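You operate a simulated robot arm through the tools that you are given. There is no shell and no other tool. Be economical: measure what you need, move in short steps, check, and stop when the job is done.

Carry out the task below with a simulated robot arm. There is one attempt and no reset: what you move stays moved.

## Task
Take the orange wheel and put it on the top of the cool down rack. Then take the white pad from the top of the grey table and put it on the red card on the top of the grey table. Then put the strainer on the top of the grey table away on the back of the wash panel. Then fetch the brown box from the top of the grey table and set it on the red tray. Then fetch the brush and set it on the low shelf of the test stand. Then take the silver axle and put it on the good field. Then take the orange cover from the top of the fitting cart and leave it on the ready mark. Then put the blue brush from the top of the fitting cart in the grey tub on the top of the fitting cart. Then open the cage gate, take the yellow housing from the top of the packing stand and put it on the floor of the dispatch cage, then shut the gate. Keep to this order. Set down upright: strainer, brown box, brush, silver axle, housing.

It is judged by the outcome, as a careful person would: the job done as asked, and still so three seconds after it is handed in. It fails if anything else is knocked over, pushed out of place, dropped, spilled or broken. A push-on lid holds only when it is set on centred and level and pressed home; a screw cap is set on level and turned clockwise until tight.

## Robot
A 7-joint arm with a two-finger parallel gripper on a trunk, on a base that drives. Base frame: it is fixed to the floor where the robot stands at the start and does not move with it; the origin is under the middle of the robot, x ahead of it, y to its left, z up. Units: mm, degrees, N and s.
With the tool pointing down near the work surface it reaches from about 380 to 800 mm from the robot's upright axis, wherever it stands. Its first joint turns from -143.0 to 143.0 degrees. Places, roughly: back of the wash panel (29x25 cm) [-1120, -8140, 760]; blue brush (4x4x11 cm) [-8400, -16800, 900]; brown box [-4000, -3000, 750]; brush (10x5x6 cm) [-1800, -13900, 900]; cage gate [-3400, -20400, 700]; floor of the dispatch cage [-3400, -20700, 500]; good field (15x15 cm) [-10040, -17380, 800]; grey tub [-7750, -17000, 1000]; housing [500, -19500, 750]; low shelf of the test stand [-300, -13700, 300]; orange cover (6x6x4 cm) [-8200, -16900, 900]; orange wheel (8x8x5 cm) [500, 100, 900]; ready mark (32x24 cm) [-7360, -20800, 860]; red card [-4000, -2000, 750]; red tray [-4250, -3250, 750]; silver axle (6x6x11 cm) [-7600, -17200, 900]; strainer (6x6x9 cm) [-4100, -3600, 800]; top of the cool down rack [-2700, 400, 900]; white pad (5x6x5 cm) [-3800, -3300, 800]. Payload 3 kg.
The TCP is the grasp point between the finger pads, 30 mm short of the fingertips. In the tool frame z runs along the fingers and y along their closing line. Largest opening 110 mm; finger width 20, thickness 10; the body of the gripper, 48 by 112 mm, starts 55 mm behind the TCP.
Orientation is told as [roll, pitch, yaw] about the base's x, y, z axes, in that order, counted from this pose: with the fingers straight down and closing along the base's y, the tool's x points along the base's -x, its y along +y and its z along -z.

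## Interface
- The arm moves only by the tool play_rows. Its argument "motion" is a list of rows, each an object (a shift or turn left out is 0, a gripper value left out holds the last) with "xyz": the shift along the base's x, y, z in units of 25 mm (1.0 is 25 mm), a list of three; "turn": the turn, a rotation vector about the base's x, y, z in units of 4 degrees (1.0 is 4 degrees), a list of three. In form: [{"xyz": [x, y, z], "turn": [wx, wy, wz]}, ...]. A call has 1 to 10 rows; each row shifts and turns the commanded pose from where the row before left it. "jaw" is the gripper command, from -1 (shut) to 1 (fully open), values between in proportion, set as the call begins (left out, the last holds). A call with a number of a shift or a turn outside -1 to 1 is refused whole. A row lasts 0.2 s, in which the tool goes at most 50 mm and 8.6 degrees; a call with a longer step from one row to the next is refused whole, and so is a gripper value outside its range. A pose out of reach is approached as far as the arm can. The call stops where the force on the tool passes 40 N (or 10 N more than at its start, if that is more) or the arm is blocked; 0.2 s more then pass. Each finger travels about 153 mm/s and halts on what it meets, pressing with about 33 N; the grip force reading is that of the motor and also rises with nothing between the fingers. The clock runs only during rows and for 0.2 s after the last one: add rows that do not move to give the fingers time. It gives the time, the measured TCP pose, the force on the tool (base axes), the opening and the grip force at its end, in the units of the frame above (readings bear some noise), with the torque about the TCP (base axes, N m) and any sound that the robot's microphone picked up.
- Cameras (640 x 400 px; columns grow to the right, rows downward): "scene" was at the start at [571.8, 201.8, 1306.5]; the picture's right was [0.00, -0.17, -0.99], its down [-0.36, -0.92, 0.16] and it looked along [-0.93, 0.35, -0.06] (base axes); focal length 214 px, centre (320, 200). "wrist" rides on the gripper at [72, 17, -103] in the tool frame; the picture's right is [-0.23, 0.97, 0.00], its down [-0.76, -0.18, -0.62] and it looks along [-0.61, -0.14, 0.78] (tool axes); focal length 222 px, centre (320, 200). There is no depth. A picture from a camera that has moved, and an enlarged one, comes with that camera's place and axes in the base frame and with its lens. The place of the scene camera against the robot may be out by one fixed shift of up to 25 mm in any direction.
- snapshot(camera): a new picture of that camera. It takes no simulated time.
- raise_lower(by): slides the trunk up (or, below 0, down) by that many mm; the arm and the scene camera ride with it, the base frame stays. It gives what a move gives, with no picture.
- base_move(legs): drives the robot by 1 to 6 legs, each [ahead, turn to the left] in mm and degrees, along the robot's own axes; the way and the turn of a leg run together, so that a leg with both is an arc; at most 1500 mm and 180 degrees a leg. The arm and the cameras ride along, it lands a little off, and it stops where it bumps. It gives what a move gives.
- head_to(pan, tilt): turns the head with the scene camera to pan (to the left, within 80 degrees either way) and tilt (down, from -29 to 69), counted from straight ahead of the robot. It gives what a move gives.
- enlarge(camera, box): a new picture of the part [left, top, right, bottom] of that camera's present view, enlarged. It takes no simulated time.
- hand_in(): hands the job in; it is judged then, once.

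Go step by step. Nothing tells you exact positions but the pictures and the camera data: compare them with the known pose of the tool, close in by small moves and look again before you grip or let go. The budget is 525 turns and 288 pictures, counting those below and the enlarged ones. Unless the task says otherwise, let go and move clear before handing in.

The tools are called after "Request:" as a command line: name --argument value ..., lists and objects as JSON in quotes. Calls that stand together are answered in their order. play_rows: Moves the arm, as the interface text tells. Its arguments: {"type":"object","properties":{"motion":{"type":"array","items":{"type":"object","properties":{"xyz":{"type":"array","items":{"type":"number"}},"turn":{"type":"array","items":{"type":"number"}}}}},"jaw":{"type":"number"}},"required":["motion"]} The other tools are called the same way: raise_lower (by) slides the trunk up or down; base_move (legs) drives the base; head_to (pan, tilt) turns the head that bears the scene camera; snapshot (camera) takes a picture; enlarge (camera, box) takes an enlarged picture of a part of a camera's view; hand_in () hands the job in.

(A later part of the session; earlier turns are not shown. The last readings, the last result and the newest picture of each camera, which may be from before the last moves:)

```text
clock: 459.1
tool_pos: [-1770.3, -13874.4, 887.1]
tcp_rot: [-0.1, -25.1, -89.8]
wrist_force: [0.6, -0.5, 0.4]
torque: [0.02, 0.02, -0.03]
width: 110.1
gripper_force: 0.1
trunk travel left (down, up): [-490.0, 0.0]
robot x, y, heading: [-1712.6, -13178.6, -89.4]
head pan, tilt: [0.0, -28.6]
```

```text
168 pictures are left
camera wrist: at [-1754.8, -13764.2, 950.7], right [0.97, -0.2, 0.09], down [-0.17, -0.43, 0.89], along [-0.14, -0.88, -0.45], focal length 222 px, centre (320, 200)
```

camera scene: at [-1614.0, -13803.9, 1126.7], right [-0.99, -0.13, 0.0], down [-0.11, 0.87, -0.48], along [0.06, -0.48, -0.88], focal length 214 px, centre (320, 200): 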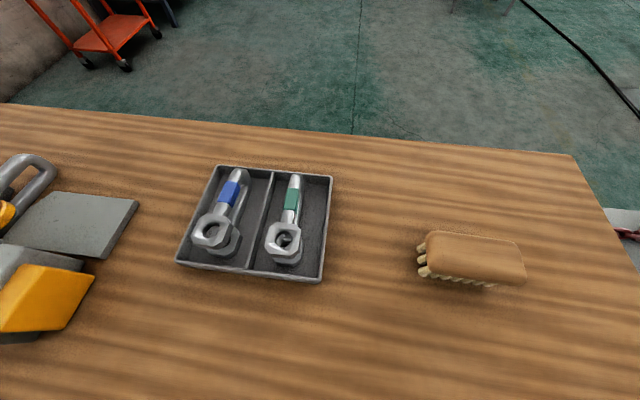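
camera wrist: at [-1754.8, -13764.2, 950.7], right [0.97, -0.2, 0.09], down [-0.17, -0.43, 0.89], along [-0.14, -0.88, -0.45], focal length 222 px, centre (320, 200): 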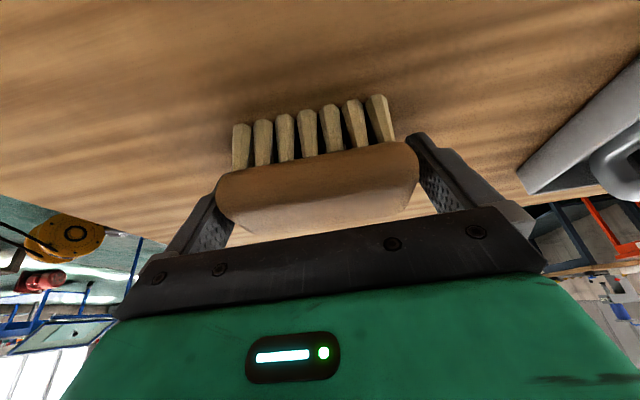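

Request:
play_rows --motion '[{"xyz": [0, -0.1, -0.22]}, {}]'

Request:
play_rows --motion '[{}, {}, {}]' --jaw -1

Request:
play_rows --motion '[{"xyz": [0, 0, 0.5]}, {"xyz": [0, 0, 1]}, {"xyz": [0, 0, 1]}, {"xyz": [0, 0, 1]}]'

Request:
snapshot --camera "wrist"

```text
clock: 459.7
tool_pos: [-1770.0, -13877.0, 882.6]
tcp_rot: [-0.2, -25.0, -89.9]
wrist_force: [-0.5, 0.9, 0.2]
torque: [0.0, -0.03, -0.01]
width: 109.9
gripper_force: 0.1
trunk travel left (down, up): [-490.0, 0.0]
robot x, y, heading: [-1714.9, -13178.3, -89.8]
head pan, tilt: [0.0, -28.6]
```

```text
clock: 460.5
tool_pos: [-1770.3, -13875.6, 882.4]
tcp_rot: [-0.2, -25.0, -89.9]
wrist_force: [-0.3, 0.3, -1.2]
torque: [-0.03, 0.01, 0.01]
width: 100.1
gripper_force: 32.9
trunk travel left (down, up): [-490.0, 0.0]
robot x, y, heading: [-1718.7, -13178.5, -89.4]
head pan, tilt: [0.0, -28.6]
```

```text
clock: 461.5
tool_pos: [-1771.1, -13875.9, 968.5]
tcp_rot: [-0.2, -25.0, -89.9]
wrist_force: [0.0, -0.1, -1.6]
torque: [-0.03, 0.03, 0.02]
width: 100.3
gripper_force: 33.4
trunk travel left (down, up): [-490.0, 0.0]
robot x, y, heading: [-1718.3, -13182.2, -89.6]
head pan, tilt: [0.0, -28.6]
```

```text
167 pictures are left
camera wrist: at [-1755.5, -13766.3, 1032.8], right [0.97, -0.2, 0.09], down [-0.18, -0.43, 0.89], along [-0.14, -0.88, -0.45], focal length 222 px, centre (320, 200)
```

wrist: 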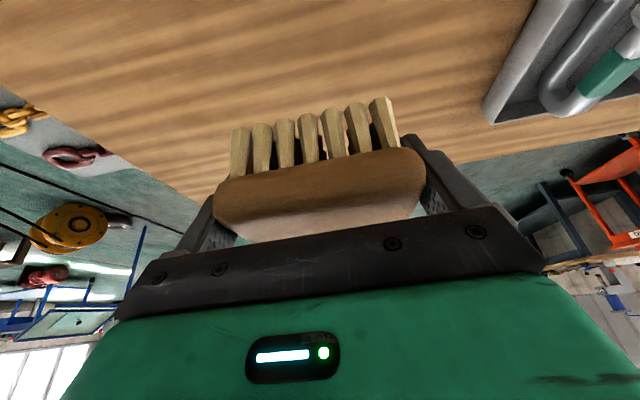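

Brush held. I'll lift, retract, and drive over to the test stand.

Request:
play_rows --motion '[{"xyz": [0, 0.4, 1]}, {"xyz": [0, 0.8, 1]}, {"xyz": [0, 1, 1]}, {"xyz": [0, 1, 1]}, {"xyz": [0, 1, 0]}, {"xyz": [0, 1, 0]}, {"xyz": [0, 1, 0]}, {"xyz": [0, 1, 0]}]'

Request:
base_move --legs '[[-280, 0], [0, 90]]'

Request:
base_move --legs '[[1300, 0], [0, -90]]'

Request:
snapshot --camera "scene"

Request:
snapshot --camera "wrist"

```text
clock: 463.3
tool_pos: [-1771.2, -13696.3, 1071.1]
tcp_rot: [-0.1, -25.1, -90.0]
wrist_force: [-0.4, -0.2, -1.4]
torque: [0.0, 0.0, 0.02]
width: 99.8
gripper_force: 32.9
trunk travel left (down, up): [-490.0, 0.0]
robot x, y, heading: [-1719.0, -13182.2, -89.7]
head pan, tilt: [0.0, -28.6]
```

```text
clock: 469.2
tool_pos: [-1195.2, -12961.4, 1071.3]
tcp_rot: [-0.2, -25.0, -1.0]
wrist_force: [0.7, 0.9, -1.1]
torque: [-0.03, 0.02, 0.01]
width: 99.9
gripper_force: 33.1
trunk travel left (down, up): [-490.0, 0.0]
robot x, y, heading: [-1714.0, -12961.4, -0.0]
head pan, tilt: [0.0, -28.6]
stopped in leg 2: the robot was blocked; the commanded pose is now the measured one
```

```text
clock: 478.4
tool_pos: [-169.0, -13427.6, 1070.2]
tcp_rot: [-0.7, -24.3, -62.4]
wrist_force: [-4.4, 60.9, 10.9]
torque: [-9.38, -0.96, 0.95]
width: 99.8
gripper_force: 32.6
trunk travel left (down, up): [-490.0, 0.0]
robot x, y, heading: [-363.1, -12956.8, -65.3]
head pan, tilt: [0.0, -28.6]
stopped in leg 2: the force on the tool passed its limit at 96 N (the readings are from after the stop); the commanded pose is now the measured one
```

```text
166 pictures are left
camera scene: at [-122.5, -13540.5, 1179.3], right [-0.89, -0.46, 0.0], down [-0.28, 0.53, -0.8], along [0.37, -0.71, -0.6], focal length 214 px, centre (320, 200)
```

scene: 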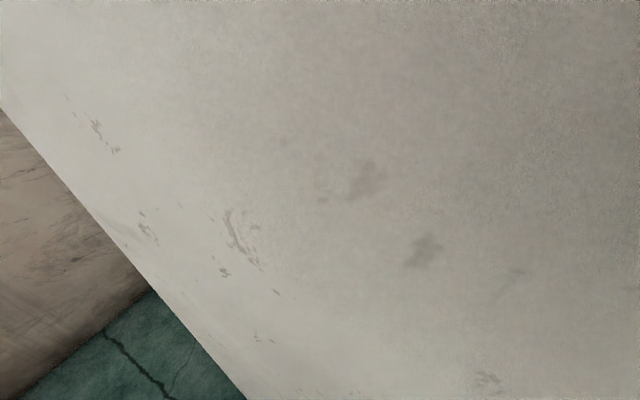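

```text
165 pictures are left
camera wrist: at [-203.8, -13322.8, 1135.4], right [0.96, 0.27, 0.08], down [0.05, -0.47, 0.88], along [0.27, -0.84, -0.46], focal length 222 px, centre (320, 200)
```

wrist: 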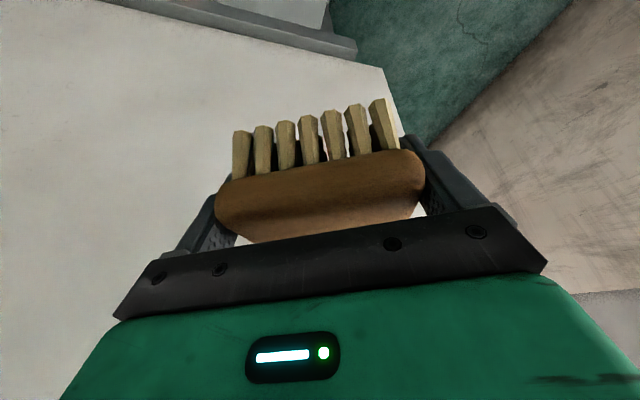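

The head touched the tall white housing of the stand. I'll back straight off and check.

Request:
base_move --legs '[[-200, 0]]'

Request:
snapshot --camera "scene"

Request:
snapshot --camera "wrist"

```text
clock: 480.0
tool_pos: [-248.7, -13257.6, 1069.9]
tcp_rot: [-0.6, -24.2, -62.4]
wrist_force: [-0.7, -0.7, -0.6]
torque: [0.01, -0.03, -0.04]
width: 99.9
gripper_force: 32.8
trunk travel left (down, up): [-490.0, 0.0]
robot x, y, heading: [-447.2, -12779.3, -64.7]
head pan, tilt: [0.0, -28.6]
```

```text
164 pictures are left
camera scene: at [-204.1, -13370.1, 1177.6], right [-0.89, -0.46, 0.01], down [-0.28, 0.53, -0.8], along [0.36, -0.71, -0.6], focal length 214 px, centre (320, 200)
```

scene: 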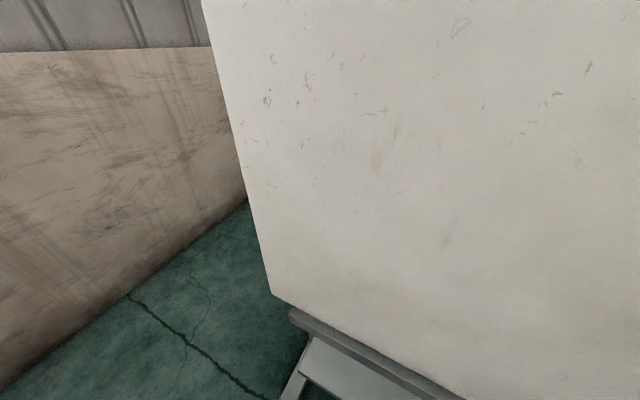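

```text
163 pictures are left
camera wrist: at [-284.7, -13152.2, 1133.8], right [0.96, 0.26, 0.09], down [0.05, -0.47, 0.88], along [0.27, -0.84, -0.46], focal length 222 px, centre (320, 200)
```

wrist: 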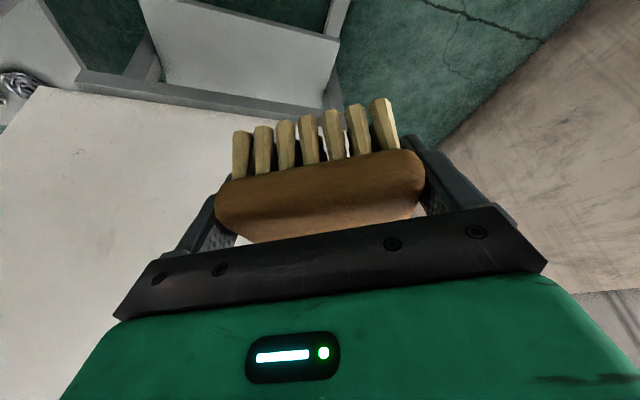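

The stand is unmoved and the brush is still held. The shelf's free front strip is about y -13530..-13600, so I'll turn to face it, park the head up and aside, and go in low from the front.

Request:
base_move --legs '[[0, -25]]'

Request:
head_to --pan 80 --tilt -29

Request:
head_to --pan 80 --tilt 69

Request:
play_rows --motion '[{"turn": [-0.2, -0.11, 0.05]}, {}]'

Request:
snapshot --camera "wrist"

```text
clock: 481.7
tool_pos: [-470.2, -13296.5, 1070.6]
tcp_rot: [-0.5, -24.2, -87.2]
wrist_force: [0.3, -0.1, -0.6]
torque: [0.01, 0.0, -0.02]
width: 99.3
gripper_force: 33.5
trunk travel left (down, up): [-490.0, 0.0]
robot x, y, heading: [-433.1, -12779.3, -89.5]
head pan, tilt: [0.0, -28.6]
```

```text
clock: 483.3
tool_pos: [-469.7, -13295.4, 1070.8]
tcp_rot: [-0.4, -24.2, -87.3]
wrist_force: [-0.2, 0.5, -0.9]
torque: [0.0, 0.01, 0.02]
width: 99.7
gripper_force: 33.1
trunk travel left (down, up): [-490.0, 0.0]
robot x, y, heading: [-433.2, -12779.2, -89.8]
head pan, tilt: [80.0, -28.6]
```

```text
clock: 485.0
tool_pos: [-469.4, -13296.1, 1071.2]
tcp_rot: [-0.4, -24.2, -87.3]
wrist_force: [0.7, -1.0, -1.8]
torque: [-0.04, -0.02, -0.01]
width: 99.8
gripper_force: 33.3
trunk travel left (down, up): [-490.0, 0.0]
robot x, y, heading: [-427.4, -12778.5, -89.6]
head pan, tilt: [80.0, 68.8]
```

```text
clock: 485.6
tool_pos: [-469.3, -13298.6, 1068.2]
tcp_rot: [-0.1, -25.1, -87.3]
wrist_force: [-0.7, 0.3, -1.6]
torque: [-0.02, 0.04, 0.0]
width: 99.7
gripper_force: 33.3
trunk travel left (down, up): [-490.0, 0.0]
robot x, y, heading: [-431.5, -12773.9, -89.8]
head pan, tilt: [80.0, 68.8]
```

```text
162 pictures are left
camera wrist: at [-459.3, -13186.3, 1133.3], right [0.98, -0.16, 0.09], down [-0.16, -0.43, 0.89], along [-0.1, -0.89, -0.45], focal length 222 px, centre (320, 200)
```

wrist: 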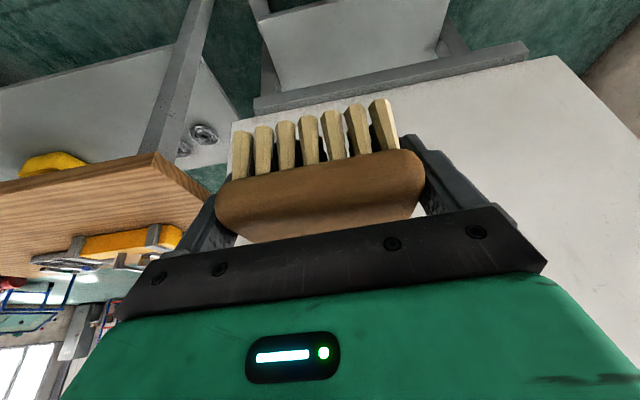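

Now lowering the trunk and the arm in front of the stand.

Request:
raise_lower --by -400

Request:
raise_lower --by -90

Request:
play_rows --motion '[{"xyz": [0.8, 0, -1]}, {"xyz": [0.8, 0, -1]}, {"xyz": [0.8, 0, -1]}, {"xyz": [0.8, 0, -1]}, {"xyz": [0.8, 0, -1]}, {"xyz": [0.8, 0, -1]}]'

Request:
snapshot --camera "wrist"

```text
clock: 489.4
tool_pos: [-469.2, -13297.2, 670.7]
tcp_rot: [0.0, -25.1, -87.3]
wrist_force: [0.1, -0.1, -1.5]
torque: [0.02, 0.0, -0.03]
width: 99.6
gripper_force: 32.8
trunk travel left (down, up): [-90.0, 400.0]
robot x, y, heading: [-429.9, -12779.0, -89.7]
head pan, tilt: [80.0, 68.8]
```

```text
clock: 490.7
tool_pos: [-469.7, -13296.7, 580.5]
tcp_rot: [-0.2, -25.1, -87.3]
wrist_force: [-0.4, -1.0, -2.1]
torque: [0.02, 0.01, -0.02]
width: 99.6
gripper_force: 33.1
trunk travel left (down, up): [0.0, 490.0]
robot x, y, heading: [-429.2, -12778.2, -89.7]
head pan, tilt: [80.0, 68.8]
```

```text
clock: 492.1
tool_pos: [-350.6, -13296.6, 430.2]
tcp_rot: [-0.2, -25.1, -87.3]
wrist_force: [0.5, -0.2, -0.2]
torque: [0.0, 0.0, -0.01]
width: 99.9
gripper_force: 33.3
trunk travel left (down, up): [0.0, 490.0]
robot x, y, heading: [-431.3, -12779.5, -89.7]
head pan, tilt: [80.0, 68.8]
```

```text
161 pictures are left
camera wrist: at [-339.2, -13186.1, 493.2], right [0.98, -0.16, 0.09], down [-0.16, -0.43, 0.89], along [-0.1, -0.89, -0.45], focal length 222 px, centre (320, 200)
```

wrist: 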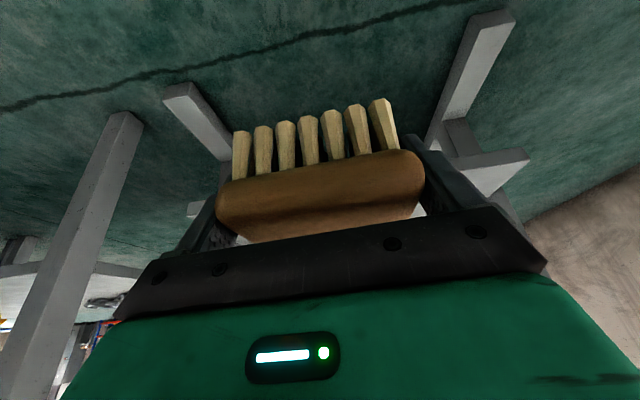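

The shelf edge (y≈-13522, z≈300) agrees. I'll drive forward 210 mm with the brush passing over the shelf at safe height.

Request:
base_move --legs '[[210, 0]]'

Request:
snapshot --camera "wrist"

```text
clock: 493.7
tool_pos: [-351.0, -13503.6, 429.9]
tcp_rot: [-0.1, -25.0, -87.7]
wrist_force: [-0.6, -0.3, -1.6]
torque: [0.02, 0.01, -0.01]
width: 99.8
gripper_force: 32.6
trunk travel left (down, up): [0.0, 490.0]
robot x, y, heading: [-432.2, -12986.8, -90.0]
head pan, tilt: [80.0, 68.8]
```

```text
160 pictures are left
camera wrist: at [-340.3, -13393.4, 493.3], right [0.98, -0.16, 0.09], down [-0.16, -0.43, 0.89], along [-0.1, -0.89, -0.45], focal length 222 px, centre (320, 200)
```

wrist: 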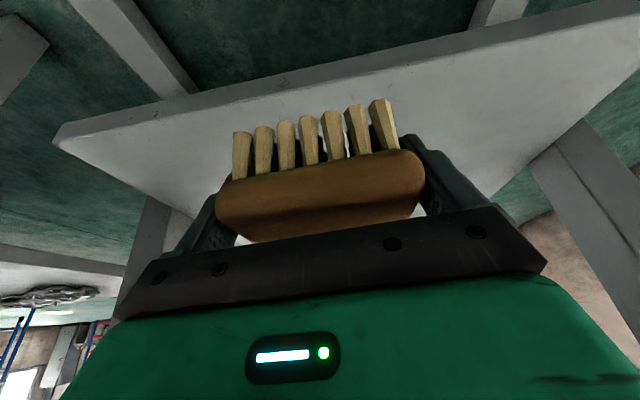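

I'll lower to z 380 first, then slide in to y≈-13595.

Request:
play_rows --motion '[{"xyz": [0, 0, -1]}, {"xyz": [0, 0, -0.9]}, {"xyz": [0, -0.9, 0]}, {"xyz": [0, -0.9, 0]}, {"xyz": [0, -0.9, 0]}, {"xyz": [0, -0.9, 0]}]'

Request:
snapshot --camera "wrist"

```text
clock: 495.1
tool_pos: [-351.8, -13592.4, 382.4]
tcp_rot: [-0.1, -25.0, -87.5]
wrist_force: [-0.8, -0.2, -0.9]
torque: [-0.01, -0.05, -0.03]
width: 99.4
gripper_force: 32.7
trunk travel left (down, up): [0.0, 490.0]
robot x, y, heading: [-429.5, -12983.6, -89.8]
head pan, tilt: [80.0, 68.8]
```

```text
159 pictures are left
camera wrist: at [-341.8, -13481.5, 445.4], right [0.98, -0.16, 0.09], down [-0.16, -0.43, 0.89], along [-0.11, -0.89, -0.45], focal length 222 px, centre (320, 200)
```

wrist: 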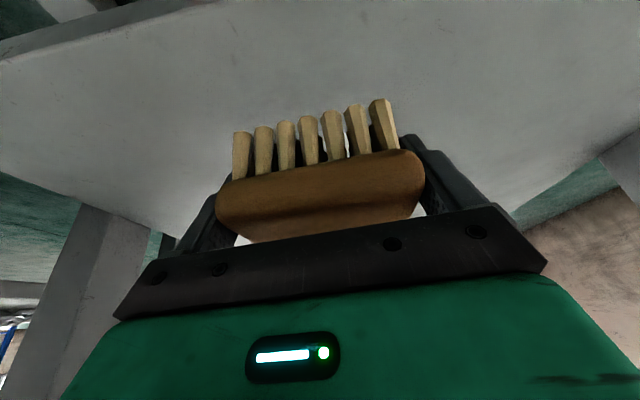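

The brush is over the shelf, about 35 mm behind its edge. I'll lower to contact in small steps.

Request:
play_rows --motion '[{"xyz": [0, -0.2, -0.4]}, {"xyz": [0, 0, -0.3]}, {"xyz": [0, 0, -0.15]}, {"xyz": [0, 0, -0.1]}, {}]'

Request:
play_rows --motion '[{"xyz": [0, 0, -0.12]}, {"xyz": [0, 0, -0.12]}, {"xyz": [0, 0, -0.12]}, {}]'

```text
clock: 496.3
tool_pos: [-351.5, -13598.8, 362.0]
tcp_rot: [-0.1, -25.3, -87.5]
wrist_force: [1.4, -0.4, -1.0]
torque: [-0.02, 0.02, 0.01]
width: 99.6
gripper_force: 33.1
trunk travel left (down, up): [0.0, 490.0]
robot x, y, heading: [-426.7, -12984.8, -90.2]
head pan, tilt: [80.0, 68.8]
```

```text
clock: 497.3
tool_pos: [-350.5, -13598.2, 350.7]
tcp_rot: [-0.1, -25.2, -87.6]
wrist_force: [0.6, 0.8, -0.7]
torque: [-0.01, -0.01, -0.02]
width: 99.7
gripper_force: 33.0
trunk travel left (down, up): [0.0, 490.0]
robot x, y, heading: [-430.9, -12981.8, -89.9]
head pan, tilt: [80.0, 68.8]
```

Request:
play_rows --motion '[{"xyz": [0, 0, -0.12]}, {"xyz": [0, 0, -0.12]}, {}]'

Request:
snapshot --camera "wrist"

```text
clock: 498.1
tool_pos: [-352.4, -13599.0, 345.1]
tcp_rot: [-0.1, -25.0, -87.7]
wrist_force: [0.1, -0.1, -1.2]
torque: [-0.03, 0.0, 0.0]
width: 99.5
gripper_force: 32.6
trunk travel left (down, up): [0.0, 490.0]
robot x, y, heading: [-428.1, -12982.4, -90.2]
head pan, tilt: [80.0, 68.8]
```

```text
158 pictures are left
camera wrist: at [-340.6, -13488.6, 407.5], right [0.98, -0.17, 0.09], down [-0.16, -0.43, 0.89], along [-0.11, -0.89, -0.45], focal length 222 px, centre (320, 200)
```

wrist: 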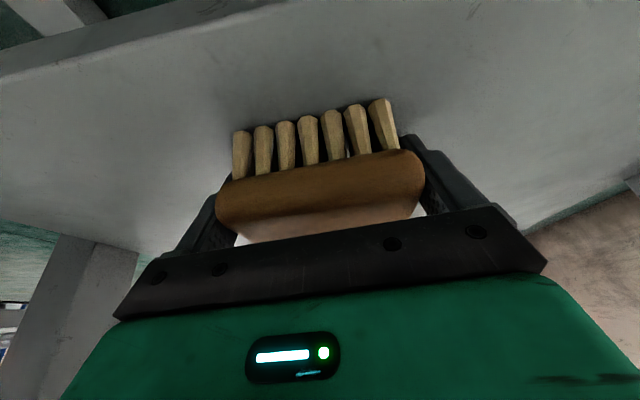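

Still free. Continuing down.

Request:
play_rows --motion '[{"xyz": [0, 0, -0.12]}, {"xyz": [0, 0, -0.12]}, {"xyz": [0, 0, -0.12]}, {}]'

Request:
play_rows --motion '[{"xyz": [0, 0, -0.12]}, {"xyz": [0, 0, -0.12]}, {}]'

```text
clock: 498.7
tool_pos: [-351.5, -13599.8, 340.9]
tcp_rot: [-0.2, -25.3, -87.5]
wrist_force: [-1.4, 12.9, 28.6]
torque: [0.31, -0.56, 0.31]
width: 99.8
gripper_force: 32.7
trunk travel left (down, up): [0.0, 490.0]
robot x, y, heading: [-425.5, -12982.9, -89.9]
head pan, tilt: [80.0, 68.8]
stopped in row 3: the force on the tool passed its limit at 47 N (the readings are from after the stop); the commanded pose is now the measured one
```

```text
clock: 499.0
tool_pos: [-351.8, -13600.6, 342.0]
tcp_rot: [0.0, -25.3, -87.5]
wrist_force: [-1.8, 11.4, 27.0]
torque: [0.41, -0.62, 0.36]
width: 99.6
gripper_force: 33.1
trunk travel left (down, up): [0.0, 490.0]
robot x, y, heading: [-432.9, -12988.5, -90.1]
head pan, tilt: [80.0, 68.8]
stopped in row 1: the force on the tool passed its limit at 47 N (the readings are from after the stop); the commanded pose is now the measured one
```

Contact at z 341. I'll back off 1 mm, open, and retreat along the tool axis.

Request:
play_rows --motion '[{"xyz": [0, 0, 0.04]}, {}]'

Request:
play_rows --motion '[{}, {}]' --jaw 1

Request:
play_rows --motion '[{"xyz": [0, 0.2, 0.43]}, {"xyz": [0, 0.3, 0.65]}, {"xyz": [0, 0.42, 0.9]}, {"xyz": [0, 0.9, 0]}]'

Request:
snapshot --camera "wrist"

```text
clock: 499.6
tool_pos: [-351.5, -13600.8, 342.1]
tcp_rot: [0.0, -25.2, -87.6]
wrist_force: [-3.1, 2.0, 15.8]
torque: [0.0, -0.16, 0.15]
width: 99.6
gripper_force: 33.2
trunk travel left (down, up): [0.0, 490.0]
robot x, y, heading: [-430.9, -12985.1, -90.3]
head pan, tilt: [80.0, 68.8]
```

```text
clock: 500.2
tool_pos: [-352.1, -13599.0, 341.2]
tcp_rot: [-0.2, -25.4, -87.6]
wrist_force: [-10.9, 1.1, 15.3]
torque: [0.0, -0.45, 0.02]
width: 104.5
gripper_force: 0.2
trunk travel left (down, up): [0.0, 490.0]
robot x, y, heading: [-429.9, -12981.2, -90.0]
head pan, tilt: [80.0, 68.8]
```

```text
clock: 501.2
tool_pos: [-351.3, -13554.7, 390.3]
tcp_rot: [-0.1, -25.2, -87.6]
wrist_force: [-0.3, -0.6, -0.5]
torque: [0.02, 0.01, -0.03]
width: 110.2
gripper_force: 0.0
trunk travel left (down, up): [0.0, 490.0]
robot x, y, heading: [-427.0, -12982.8, -89.9]
head pan, tilt: [80.0, 68.8]
```

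```text
157 pictures are left
camera wrist: at [-340.0, -13443.5, 453.7], right [0.98, -0.16, 0.1], down [-0.16, -0.43, 0.89], along [-0.11, -0.89, -0.45], focal length 222 px, centre (320, 200)
```

wrist: 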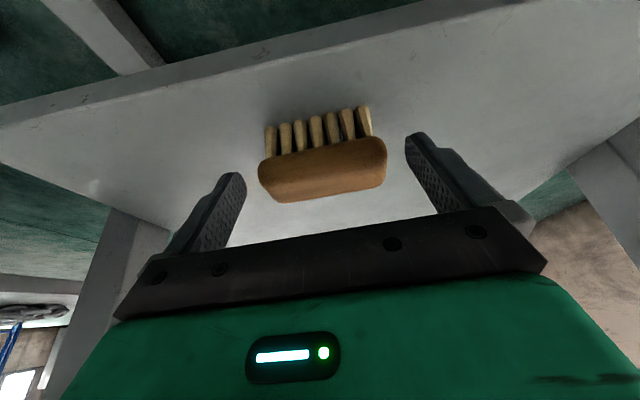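

The brush stands upright on the low shelf. Next the silver axle near (-7600, -17200). I'll withdraw, level the tool, raise, and drive back to the aisle.

Request:
play_rows --motion '[{"xyz": [0, 1, 0]}, {"xyz": [0, 1, 0]}, {"xyz": [0, 1, 0.3]}, {"turn": [0.9, 0, 0]}, {"turn": [0.9, 0, 0]}, {"turn": [0.9, 0, 0]}, {"turn": [0.9, 0, 0]}, {"turn": [0.9, 0, 0]}, {"turn": [0.9, 0, 0]}, {"turn": [0.9, 0, 0]}]'

Request:
base_move --legs '[[-350, 0]]'

Request:
raise_lower --by 400

Request:
play_rows --motion '[{"xyz": [0, 0, 1]}, {"xyz": [0, 0, 1]}, {"xyz": [0, 0, 1]}, {"xyz": [0, 0, 1]}, {"xyz": [0, 0, 1]}, {"xyz": [0, 0, 1]}, {"xyz": [0, 0, 1]}, {"xyz": [0, 0, 1]}]'

Request:
head_to --pan 0 --tilt -29

Request:
base_move --legs '[[0, -90], [1200, 0]]'

Request:
snapshot --camera "scene"

```text
clock: 503.4
tool_pos: [-351.1, -13479.7, 399.1]
tcp_rot: [1.0, 0.1, -87.7]
wrist_force: [0.4, 0.2, -0.5]
torque: [-0.02, -0.03, 0.04]
width: 110.0
gripper_force: 0.0
trunk travel left (down, up): [0.0, 490.0]
robot x, y, heading: [-428.9, -12982.3, -89.8]
head pan, tilt: [80.0, 68.8]
```

```text
clock: 505.7
tool_pos: [-352.1, -13122.9, 398.9]
tcp_rot: [1.0, 0.0, -87.9]
wrist_force: [0.7, -0.1, 0.2]
torque: [0.01, 0.03, 0.04]
width: 109.9
gripper_force: 0.0
trunk travel left (down, up): [0.0, 490.0]
robot x, y, heading: [-426.3, -12624.6, -90.1]
head pan, tilt: [80.0, 68.8]
```

```text
clock: 509.6
tool_pos: [-351.3, -13122.8, 798.7]
tcp_rot: [1.0, -0.1, -87.9]
wrist_force: [0.0, -1.0, -0.2]
torque: [0.0, 0.0, 0.01]
width: 109.8
gripper_force: 0.1
trunk travel left (down, up): [-400.0, 90.0]
robot x, y, heading: [-430.8, -12626.8, -90.2]
head pan, tilt: [80.0, 68.8]
```

```text
clock: 511.4
tool_pos: [-351.4, -13121.4, 998.4]
tcp_rot: [0.9, 0.0, -88.0]
wrist_force: [-1.0, -0.1, 0.9]
torque: [-0.01, 0.01, -0.01]
width: 110.0
gripper_force: 0.1
trunk travel left (down, up): [-400.0, 90.0]
robot x, y, heading: [-430.0, -12625.6, -90.2]
head pan, tilt: [80.0, 68.8]
```

```text
clock: 513.1
tool_pos: [-352.1, -13122.3, 999.5]
tcp_rot: [1.0, 0.0, -87.9]
wrist_force: [0.6, 0.1, -0.3]
torque: [0.02, 0.04, -0.01]
width: 110.1
gripper_force: 0.0
trunk travel left (down, up): [-400.0, 90.0]
robot x, y, heading: [-431.8, -12629.4, -89.9]
head pan, tilt: [0.0, -28.6]
```

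```text
clock: 517.7
tool_pos: [-925.7, -12703.3, 1000.4]
tcp_rot: [1.0, 0.0, -177.6]
wrist_force: [-0.2, 2.2, 0.6]
torque: [-0.12, -0.02, -0.05]
width: 110.1
gripper_force: 0.1
trunk travel left (down, up): [-400.0, 90.0]
robot x, y, heading: [-432.1, -12695.5, -178.9]
head pan, tilt: [0.0, -28.6]
stopped in leg 2: the robot was blocked; the commanded pose is now the measured one
```

```text
156 pictures are left
camera scene: at [-1082.7, -12724.9, 1053.1], right [-0.04, 1.0, -0.02], down [0.88, 0.03, -0.48], along [-0.48, -0.04, -0.88], focal length 214 px, centre (320, 200)
```

scene: 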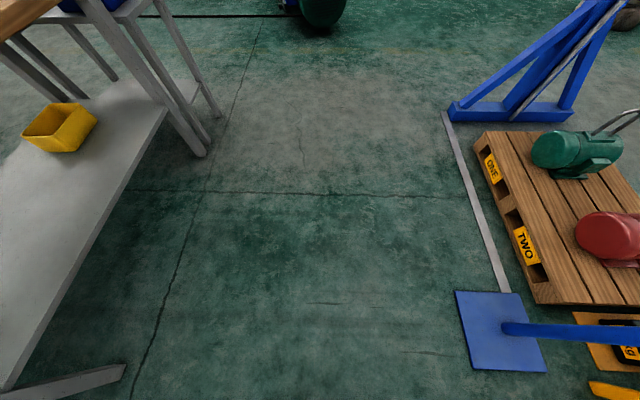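

Corridor is free. I'll drive on towards -x.

Request:
base_move --legs '[[1300, 0], [1200, 0]]'

Request:
snapshot --camera "scene"

```text
clock: 529.9
tool_pos: [-3424.1, -12705.0, 1000.2]
tcp_rot: [1.0, -0.1, -179.5]
wrist_force: [-0.7, -0.2, 0.7]
torque: [-0.03, -0.01, -0.03]
width: 109.8
gripper_force: 0.0
trunk travel left (down, up): [-400.0, 90.0]
robot x, y, heading: [-2929.8, -12707.8, 179.1]
head pan, tilt: [0.0, -28.6]
```

```text
155 pictures are left
camera scene: at [-3581.8, -12721.6, 1052.7], right [-0.01, 1.0, -0.02], down [0.88, 0.0, -0.48], along [-0.48, -0.02, -0.88], focal length 214 px, centre (320, 200)
```

scene: 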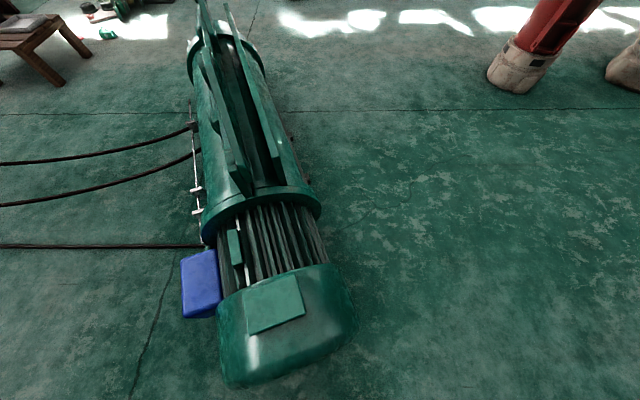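

A big green motor lies ahead, so I'll go round it on its +y side.

Request:
base_move --legs '[[0, -41], [720, 0]]'

Request:
base_move --legs '[[0, 43], [1450, 0], [350, 0]]'

Request:
snapshot --camera "scene"

```text
clock: 535.8
tool_pos: [-3847.8, -11885.6, 1000.5]
tcp_rot: [1.0, 0.0, 139.2]
wrist_force: [-0.1, 0.7, -0.1]
torque: [0.01, -0.01, 0.01]
width: 110.0
gripper_force: 0.1
trunk travel left (down, up): [-400.0, 90.0]
robot x, y, heading: [-3473.9, -12212.3, 137.9]
head pan, tilt: [0.0, -28.6]
```

```text
clock: 547.0
tool_pos: [-5782.0, -12301.3, 1001.4]
tcp_rot: [1.0, -0.1, -176.6]
wrist_force: [-0.3, -0.1, -0.6]
torque: [-0.01, 0.05, -0.01]
width: 109.8
gripper_force: 0.0
trunk travel left (down, up): [-400.0, 90.0]
robot x, y, heading: [-5287.2, -12276.5, -178.2]
head pan, tilt: [0.0, -28.6]
```

```text
154 pictures are left
camera scene: at [-5938.5, -12324.8, 1053.6], right [-0.06, 1.0, -0.02], down [0.88, 0.04, -0.48], along [-0.48, -0.04, -0.88], focal length 214 px, centre (320, 200)
```

scene: 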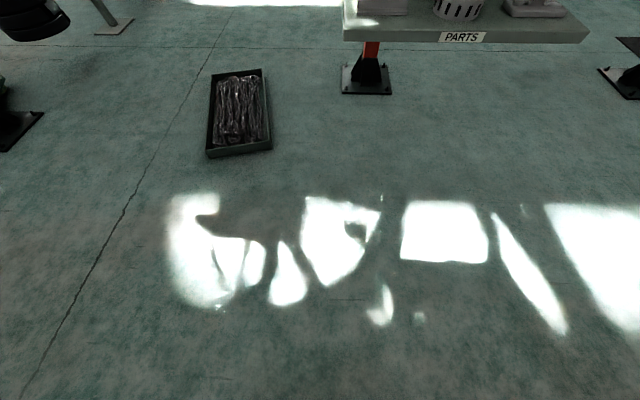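

I'll turn towards the fitting cart and look down that way.

Request:
base_move --legs '[[0, 66]]'

Request:
snapshot --camera "scene"

```text
clock: 550.4
tool_pos: [-5461.1, -12745.3, 1002.2]
tcp_rot: [1.0, -0.1, -110.0]
wrist_force: [0.2, -0.3, 0.1]
torque: [0.03, 0.03, -0.01]
width: 110.3
gripper_force: 0.0
trunk travel left (down, up): [-400.0, 90.0]
robot x, y, heading: [-5329.6, -12263.4, -111.3]
head pan, tilt: [0.0, -28.6]
```

```text
153 pictures are left
camera scene: at [-5520.7, -12900.7, 1054.1], right [-0.94, 0.34, -0.02], down [0.31, 0.82, -0.48], along [-0.15, -0.46, -0.88], focal length 214 px, centre (320, 200)
```

scene: 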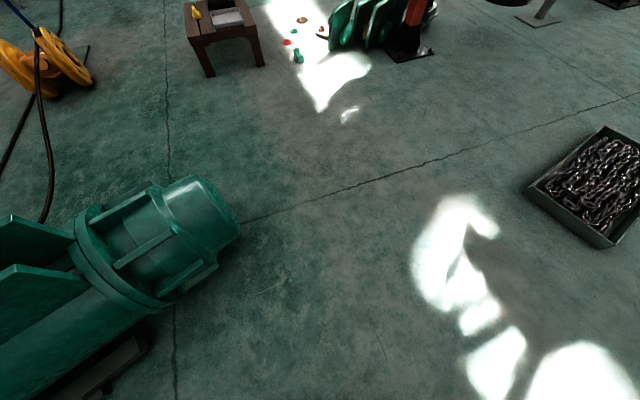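

Obstacles: a stool and small parts on the floor ahead, a chain tray to the right, a green machine at about (-6765, -14490). I'll go between tray and machine, stepwise.

Request:
base_move --legs '[[0, -17], [1500, 0]]'

Request:
base_move --legs '[[0, -20]]'

Request:
snapshot --camera "scene"

```text
clock: 558.7
tool_pos: [-6516.5, -13849.3, 1001.8]
tcp_rot: [1.0, -0.1, -126.7]
wrist_force: [0.7, -0.7, 0.5]
torque: [-0.03, 0.03, -0.04]
width: 110.0
gripper_force: 0.1
trunk travel left (down, up): [-400.0, 90.0]
robot x, y, heading: [-6253.7, -13425.8, -128.2]
head pan, tilt: [0.0, -28.6]
```

```text
clock: 560.2
tool_pos: [-6645.9, -13736.0, 1002.4]
tcp_rot: [1.1, -0.2, -146.6]
wrist_force: [-0.6, -0.5, 0.7]
torque: [0.0, -0.01, -0.01]
width: 110.2
gripper_force: 0.1
trunk travel left (down, up): [-400.0, 90.0]
robot x, y, heading: [-6251.9, -13439.3, -148.2]
head pan, tilt: [0.0, -28.6]
```

```text
152 pictures are left
camera scene: at [-6779.7, -13833.5, 1055.2], right [-0.55, 0.83, -0.02], down [0.74, 0.48, -0.48], along [-0.39, -0.28, -0.88], focal length 214 px, centre (320, 200)
```

scene: 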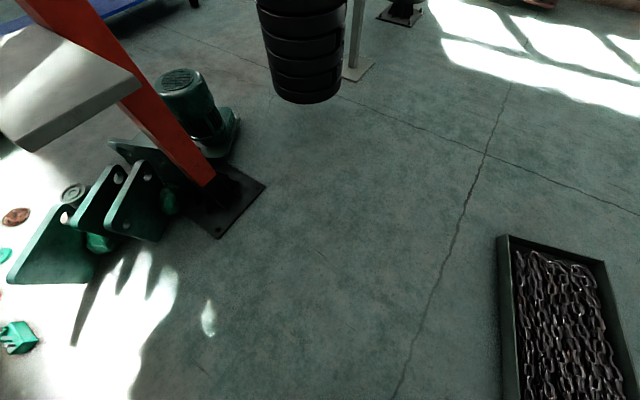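

I need to see that black ribbed object and the posts better before choosing the gap.

Request:
enlarge --camera "scene" --box '[160, 0, 440, 175]'

Request:
snapshot --camera "wrist"

```text
2.29 times, centred on (300, 88) of scene
camera zoom: at [-6779.7, -13833.5, 1055.2], right [-0.55, 0.83, -0.02], down [0.74, 0.48, -0.48], along [-0.39, -0.28, -0.88], focal length 490 px, centre (366, 457)
```

zoom: 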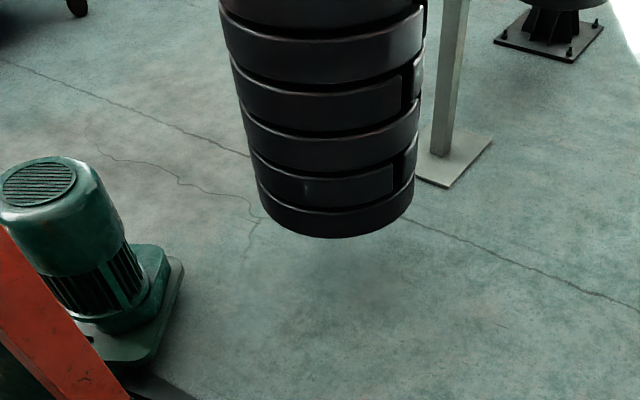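

```text
150 pictures are left
camera wrist: at [-6579.1, -13708.9, 1106.4], right [0.35, -0.94, 0.02], down [-0.74, -0.26, 0.62], along [-0.58, -0.23, -0.78], focal length 222 px, centre (320, 200)
```

wrist: 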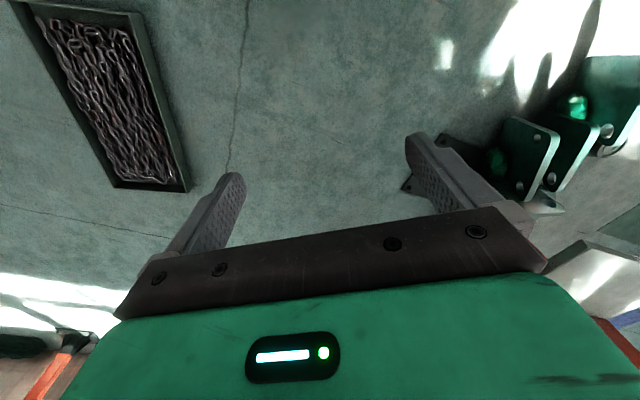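

The black thing is a hanging load near (-7700, -14600). I'll pass along y≈-13750 and look for a wider gap further on.

Request:
base_move --legs '[[0, -23], [1300, 0], [1050, 0]]'

Request:
base_move --legs '[[0, 60]]'

Request:
snapshot --camera "scene"

```text
clock: 570.1
tool_pos: [-8352.9, -13762.1, 1005.0]
tcp_rot: [1.0, 0.8, -170.4]
wrist_force: [30.8, 9.6, 13.2]
torque: [-1.44, 4.24, 0.39]
width: 110.0
gripper_force: 0.1
trunk travel left (down, up): [-400.0, 90.0]
robot x, y, heading: [-7881.2, -13654.6, -172.4]
head pan, tilt: [0.0, -28.6]
stopped in leg 3: the force on the tool passed its limit at 202 N (the readings are from after the stop); the commanded pose is now the measured one
```

```text
clock: 571.1
tool_pos: [-8347.5, -13782.5, 1003.8]
tcp_rot: [0.7, 1.2, -168.1]
wrist_force: [22.2, 3.1, 3.3]
torque: [-0.41, 1.93, 0.95]
width: 110.1
gripper_force: 0.1
trunk travel left (down, up): [-400.0, 90.0]
robot x, y, heading: [-7877.0, -13655.1, -170.7]
head pan, tilt: [0.0, -28.6]
stopped in leg 1: the force on the tool passed its limit at 73 N (the readings are from after the stop); the commanded pose is now the measured one
```

```text
149 pictures are left
camera scene: at [-8502.4, -13828.1, 1052.2], right [-0.21, 0.98, -0.02], down [0.88, 0.18, -0.44], along [-0.43, -0.11, -0.9], focal length 214 px, centre (320, 200)
```

scene: 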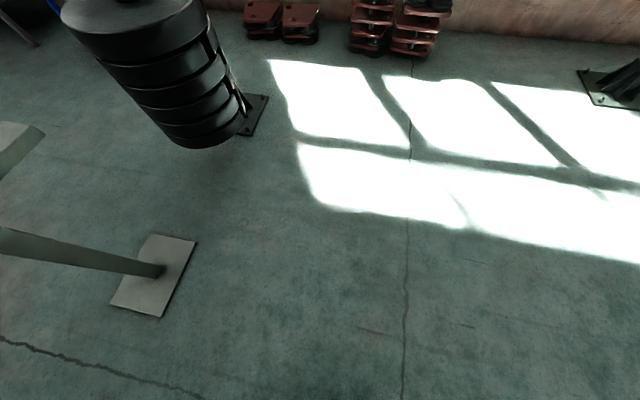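

Something above the camera's view was touched. I'll back off and tilt the gripper up to look ahead horizontally.

Request:
base_move --legs '[[-300, 0]]'

Request:
play_rows --motion '[{"turn": [0.16, 0.98, 0]}, {"turn": [0.16, 0.98, 0]}, {"turn": [0.16, 0.98, 0]}, {"turn": [0.16, 0.98, 0]}, {"turn": [0.16, 0.98, 0]}, {"turn": [0.16, 0.98, 0]}, {"turn": [0.16, 0.98, 0]}, {"turn": [0.16, 0.98, 0]}, {"turn": [0.16, 0.98, 0]}, {"turn": [0.16, 0.98, 0]}]'

Request:
snapshot --camera "scene"

```text
clock: 573.1
tool_pos: [-8057.9, -13738.5, 1002.7]
tcp_rot: [0.9, 1.3, -167.7]
wrist_force: [-0.2, 0.0, -0.3]
torque: [-0.01, -0.02, -0.03]
width: 109.7
gripper_force: 0.0
trunk travel left (down, up): [-400.0, 90.0]
robot x, y, heading: [-7586.3, -13603.8, -170.3]
head pan, tilt: [0.0, -28.6]
```

```text
clock: 575.3
tool_pos: [-8058.1, -13736.3, 1005.1]
tcp_rot: [-11.8, -28.1, -164.6]
wrist_force: [0.1, -0.4, -0.5]
torque: [-0.01, 0.01, -0.02]
width: 109.9
gripper_force: 0.1
out of reach, approached as far as the arm can: row 9, 10
trunk travel left (down, up): [-400.0, 90.0]
robot x, y, heading: [-7584.1, -13605.7, -170.3]
head pan, tilt: [0.0, -28.6]
```

```text
148 pictures are left
camera scene: at [-8160.7, -13791.7, 1119.1], right [-0.17, 0.97, 0.18], down [0.51, 0.24, -0.83], along [-0.85, -0.05, -0.53], focal length 214 px, centre (320, 200)
```

scene: 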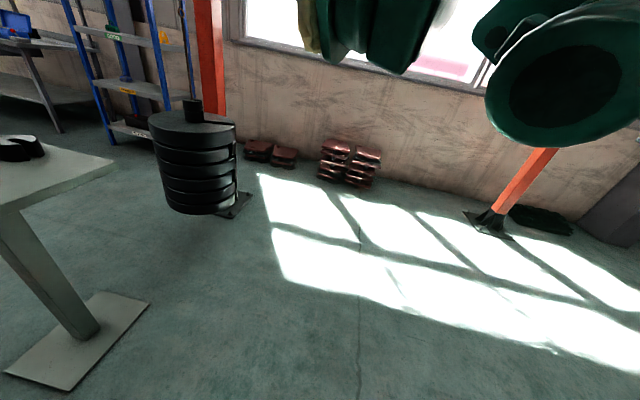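

Large motors hang overhead here, so this lane is blocked for the raised arm. I'll straighten the tool's roll, turn to face -y and look for a way through at this x.

Request:
play_rows --motion '[{"turn": [-0.98, 0, 0]}, {"turn": [-0.98, 0, 0]}, {"turn": [-0.98, 0, 0]}]'

Request:
base_move --legs '[[0, 78]]'

Request:
snapshot --camera "scene"

```text
clock: 576.1
tool_pos: [-8066.8, -13741.3, 1005.7]
tcp_rot: [1.4, -30.6, -171.2]
wrist_force: [0.6, -0.4, 0.1]
torque: [0.0, 0.01, 0.02]
width: 110.0
gripper_force: 0.1
out of reach, approached as far as the arm can: row 2, 3
trunk travel left (down, up): [-400.0, 90.0]
robot x, y, heading: [-7587.7, -13608.6, -170.2]
head pan, tilt: [0.0, -28.6]
```

```text
clock: 578.5
tool_pos: [-7867.9, -14013.8, 1006.8]
tcp_rot: [1.4, -30.4, -132.7]
wrist_force: [0.6, -1.1, 0.0]
torque: [0.03, 0.04, -0.02]
width: 110.1
gripper_force: 0.1
trunk travel left (down, up): [-400.0, 90.0]
robot x, y, heading: [-7566.3, -13612.2, -141.6]
head pan, tilt: [0.0, -28.6]
stopped in leg 1: the robot was blocked; the commanded pose is now the measured one
```

```text
147 pictures are left
camera scene: at [-7942.0, -14099.2, 1126.3], right [-0.74, 0.67, -0.02], down [0.36, 0.37, -0.86], along [-0.57, -0.64, -0.51], focal length 214 px, centre (320, 200)
```

scene: 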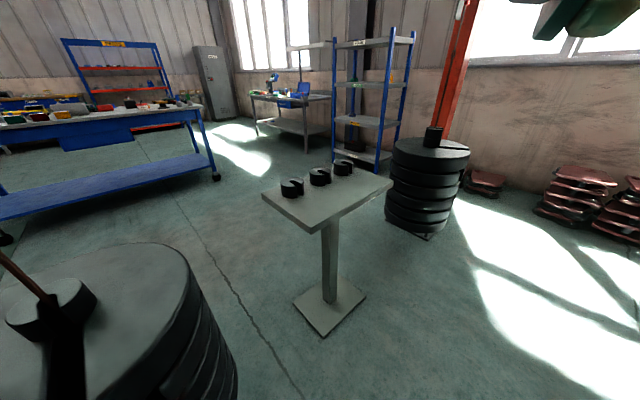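

This shows the whole row here (weight stacks, pedestal table, posts) has no gap wide enough; the blue fitting cart is beyond it. The way round is back east, between the stool and the yellow reel at x≈-4750. I'll go there.

Request:
base_move --legs '[[0, 100], [0, 38]]'

Request:
snapshot --camera "scene"

```text
clock: 579.3
tool_pos: [-7865.7, -14016.4, 1008.0]
tcp_rot: [1.4, -30.5, -132.4]
wrist_force: [-0.8, 0.3, 0.7]
torque: [-0.01, 0.01, 0.03]
width: 110.3
gripper_force: 0.1
trunk travel left (down, up): [-400.0, 90.0]
robot x, y, heading: [-7564.6, -13616.6, -141.2]
head pan, tilt: [0.0, -28.6]
stopped in leg 1: the robot was blocked; the commanded pose is now the measured one
```

```text
146 pictures are left
camera scene: at [-7939.5, -14100.7, 1128.0], right [-0.75, 0.66, -0.02], down [0.35, 0.37, -0.86], along [-0.56, -0.65, -0.51], focal length 214 px, centre (320, 200)
```

scene: 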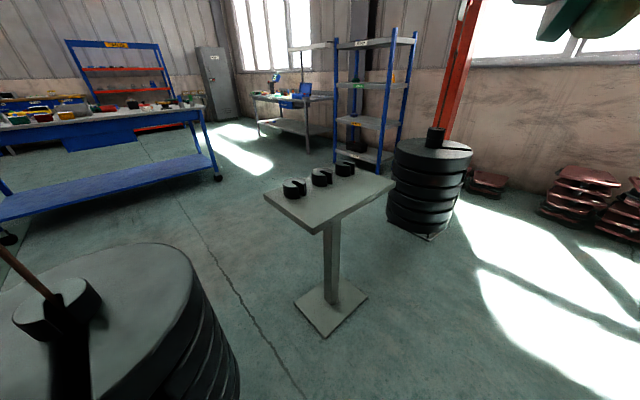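

Turning left is blocked, so I'll turn right instead.

Request:
base_move --legs '[[0, -100]]'

Request:
snapshot --camera "scene"

```text
clock: 582.2
tool_pos: [-8068.8, -13602.3, 1009.2]
tcp_rot: [1.5, -29.9, 172.8]
wrist_force: [0.1, 0.6, 0.9]
torque: [-0.07, -0.01, 0.02]
width: 110.1
gripper_force: 0.0
trunk travel left (down, up): [-400.0, 90.0]
robot x, y, heading: [-7580.8, -13649.4, 163.9]
head pan, tilt: [0.0, -28.6]
stopped in leg 1: the robot was blocked; the commanded pose is now the measured one
```

```text
145 pictures are left
camera scene: at [-8173.3, -13603.3, 1129.0], right [0.11, 0.99, -0.02], down [0.51, -0.08, -0.85], along [-0.85, 0.08, -0.52], focal length 214 px, centre (320, 200)
```

scene: 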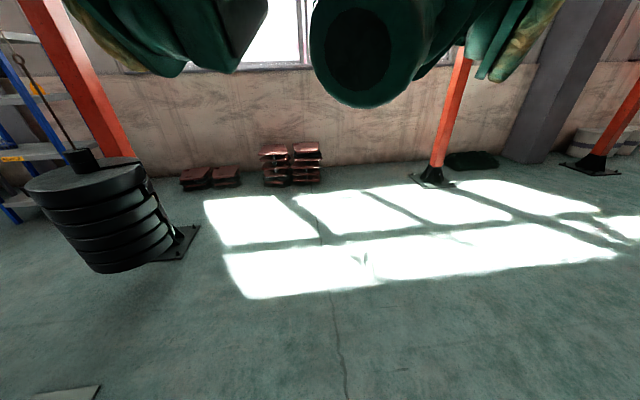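

The chain tray right behind me blocked the base. I'll back away from it to the south-east, then turn to face east.

Request:
base_move --legs '[[-350, 0], [0, -85]]'

Request:
base_move --legs '[[0, -83]]'

Request:
snapshot --camera "scene"

```text
clock: 584.3
tool_pos: [-7826.4, -13539.7, 1631.4]
tcp_rot: [165.0, -63.4, -2.2]
wrist_force: [-72.0, -32.9, -79.5]
torque: [0.98, 6.07, -3.85]
width: 110.0
gripper_force: 0.0
trunk travel left (down, up): [-400.0, 90.0]
robot x, y, heading: [-7285.0, -13746.1, 161.2]
head pan, tilt: [0.0, -28.6]
stopped in leg 1: the robot was blocked; the commanded pose is now the measured one
```

```text
clock: 585.0
tool_pos: [-7590.7, -13586.6, 1665.1]
tcp_rot: [-179.0, -63.1, -13.0]
wrist_force: [5.0, -1.5, 5.5]
torque: [-0.12, -0.38, -0.04]
width: 109.8
gripper_force: 0.1
trunk travel left (down, up): [-400.0, 90.0]
robot x, y, heading: [-7368.8, -13752.0, 150.5]
head pan, tilt: [0.0, -28.6]
stopped in leg 1: the robot was blocked; the commanded pose is now the measured one
```

```text
144 pictures are left
camera scene: at [-7476.6, -13628.9, 1758.7], right [0.21, 0.98, 0.01], down [-0.81, 0.18, -0.57], along [-0.55, 0.11, 0.82], focal length 214 px, centre (320, 200)
```

scene: 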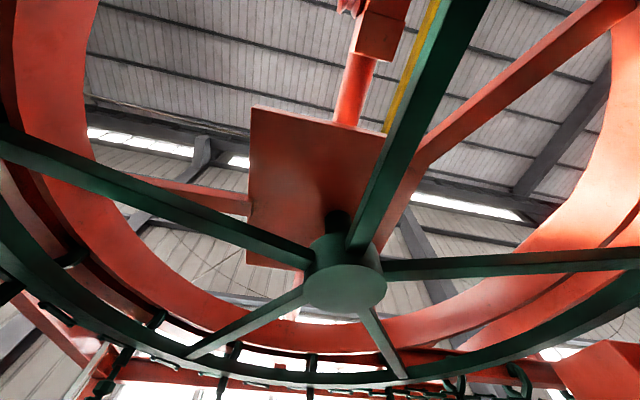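

The arm was flung upward under the overhead machine, but nothing is held and the forces are low now. I'll bring the tool down and back to vertical in measured steps.

Request:
play_rows --motion '[{"xyz": [-0.1, 0.05, -0.6], "turn": [-0.22, -0.95, 0]}, {"xyz": [-0.1, 0.05, -0.6], "turn": [-0.22, -0.95, 0]}, {"xyz": [-0.1, 0.05, -0.6], "turn": [-0.22, -0.95, 0]}, {"xyz": [-0.1, 0.05, -0.6], "turn": [-0.22, -0.95, 0]}, {"xyz": [-0.1, 0.05, -0.6], "turn": [-0.22, -0.95, 0]}]'

Request:
snapshot --camera "scene"

Request:
snapshot --camera "wrist"

```text
clock: 585.4
tool_pos: [-7475.3, -13701.2, 1713.3]
tcp_rot: [170.2, -43.9, 19.4]
wrist_force: [9.3, -2.0, 5.6]
torque: [-0.23, -0.61, -0.04]
width: 109.9
gripper_force: 0.0
out of reach, approached as far as the arm can: row 1
trunk travel left (down, up): [-400.0, 90.0]
robot x, y, heading: [-7437.7, -13735.2, 139.6]
head pan, tilt: [0.0, -28.6]
stopped in row 1: the arm was blocked; the commanded pose is now the measured one
```

```text
143 pictures are left
camera scene: at [-7337.6, -13676.1, 1763.2], right [-0.22, 0.97, -0.12], down [-0.93, -0.24, -0.27], along [-0.29, 0.06, 0.96], focal length 214 px, centre (320, 200)
```

scene: 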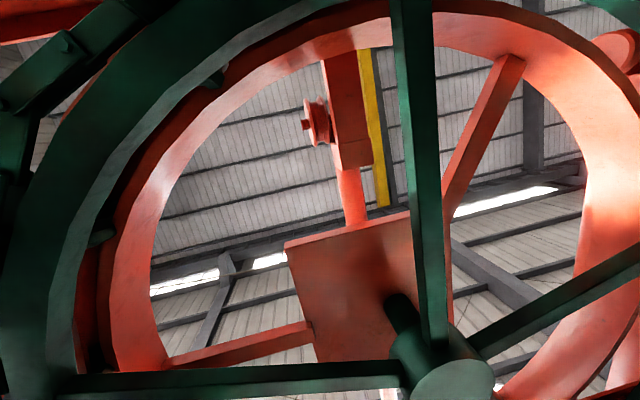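

```text
142 pictures are left
camera wrist: at [-7450.9, -13727.6, 1593.1], right [0.36, -0.89, 0.28], down [0.92, 0.4, 0.07], along [-0.17, 0.23, 0.96], focal length 222 px, centre (320, 200)
```

wrist: 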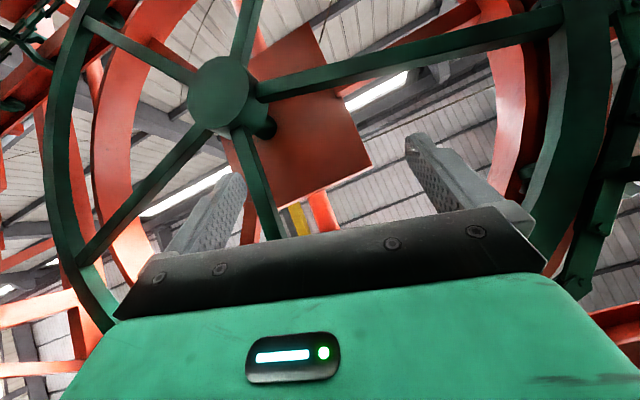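

Request:
play_rows --motion '[{}, {}, {}]'

Request:
raise_lower --by -100

```text
clock: 585.7
tool_pos: [-7597.8, -13794.7, 1704.4]
tcp_rot: [176.4, -48.2, 20.0]
wrist_force: [-0.4, 6.9, 0.8]
torque: [0.23, -0.01, 0.43]
width: 110.0
gripper_force: 0.2
trunk travel left (down, up): [-400.0, 90.0]
robot x, y, heading: [-7437.0, -13733.5, 140.4]
head pan, tilt: [0.0, -28.6]
stopped in row 1: the arm was blocked; the commanded pose is now the measured one
```

```text
clock: 586.0
tool_pos: [-7585.0, -13792.1, 1712.5]
tcp_rot: [157.9, -44.1, 43.9]
wrist_force: [2.6, -1.0, -0.7]
torque: [-0.04, -0.07, -0.1]
width: 110.0
gripper_force: 0.1
trunk travel left (down, up): [-398.0, 92.0]
robot x, y, heading: [-7431.3, -13731.9, 141.9]
head pan, tilt: [0.0, -28.6]
stopped: the arm was blocked; the commanded pose is now the measured one
```

Request:
play_rows --motion '[{}, {}, {}, {}]'

Request:
play_rows --motion '[{}, {}, {}, {}]'

Request:
play_rows --motion '[{}, {}, {}, {}]'

```text
clock: 586.4
tool_pos: [-7583.9, -13786.0, 1677.6]
tcp_rot: [155.4, -52.3, 42.1]
wrist_force: [-2.7, 7.8, 7.6]
torque: [0.19, -0.12, 0.35]
width: 109.6
gripper_force: 0.0
trunk travel left (down, up): [-398.0, 92.0]
robot x, y, heading: [-7413.3, -13721.3, 147.1]
head pan, tilt: [0.0, -28.6]
stopped in row 1: the arm was blocked; the commanded pose is now the measured one
```

```text
clock: 586.9
tool_pos: [-7590.1, -13705.3, 1624.5]
tcp_rot: [138.2, -61.5, 43.8]
wrist_force: [2.8, -13.3, -3.3]
torque: [-0.22, 0.25, -1.17]
width: 109.8
gripper_force: 0.0
trunk travel left (down, up): [-398.0, 92.0]
robot x, y, heading: [-7409.7, -13724.1, 147.7]
head pan, tilt: [0.0, -28.6]
stopped in row 2: the arm was blocked; the commanded pose is now the measured one
```

```text
clock: 587.2
tool_pos: [-7623.4, -13687.6, 1571.3]
tcp_rot: [110.8, -66.5, 69.5]
wrist_force: [5.4, -6.6, -1.1]
torque: [0.01, 0.11, -0.47]
width: 110.0
gripper_force: 0.2
trunk travel left (down, up): [-398.0, 92.0]
robot x, y, heading: [-7400.5, -13723.1, 151.2]
head pan, tilt: [0.0, -28.6]
stopped in row 1: the arm was blocked; the commanded pose is now the measured one
```

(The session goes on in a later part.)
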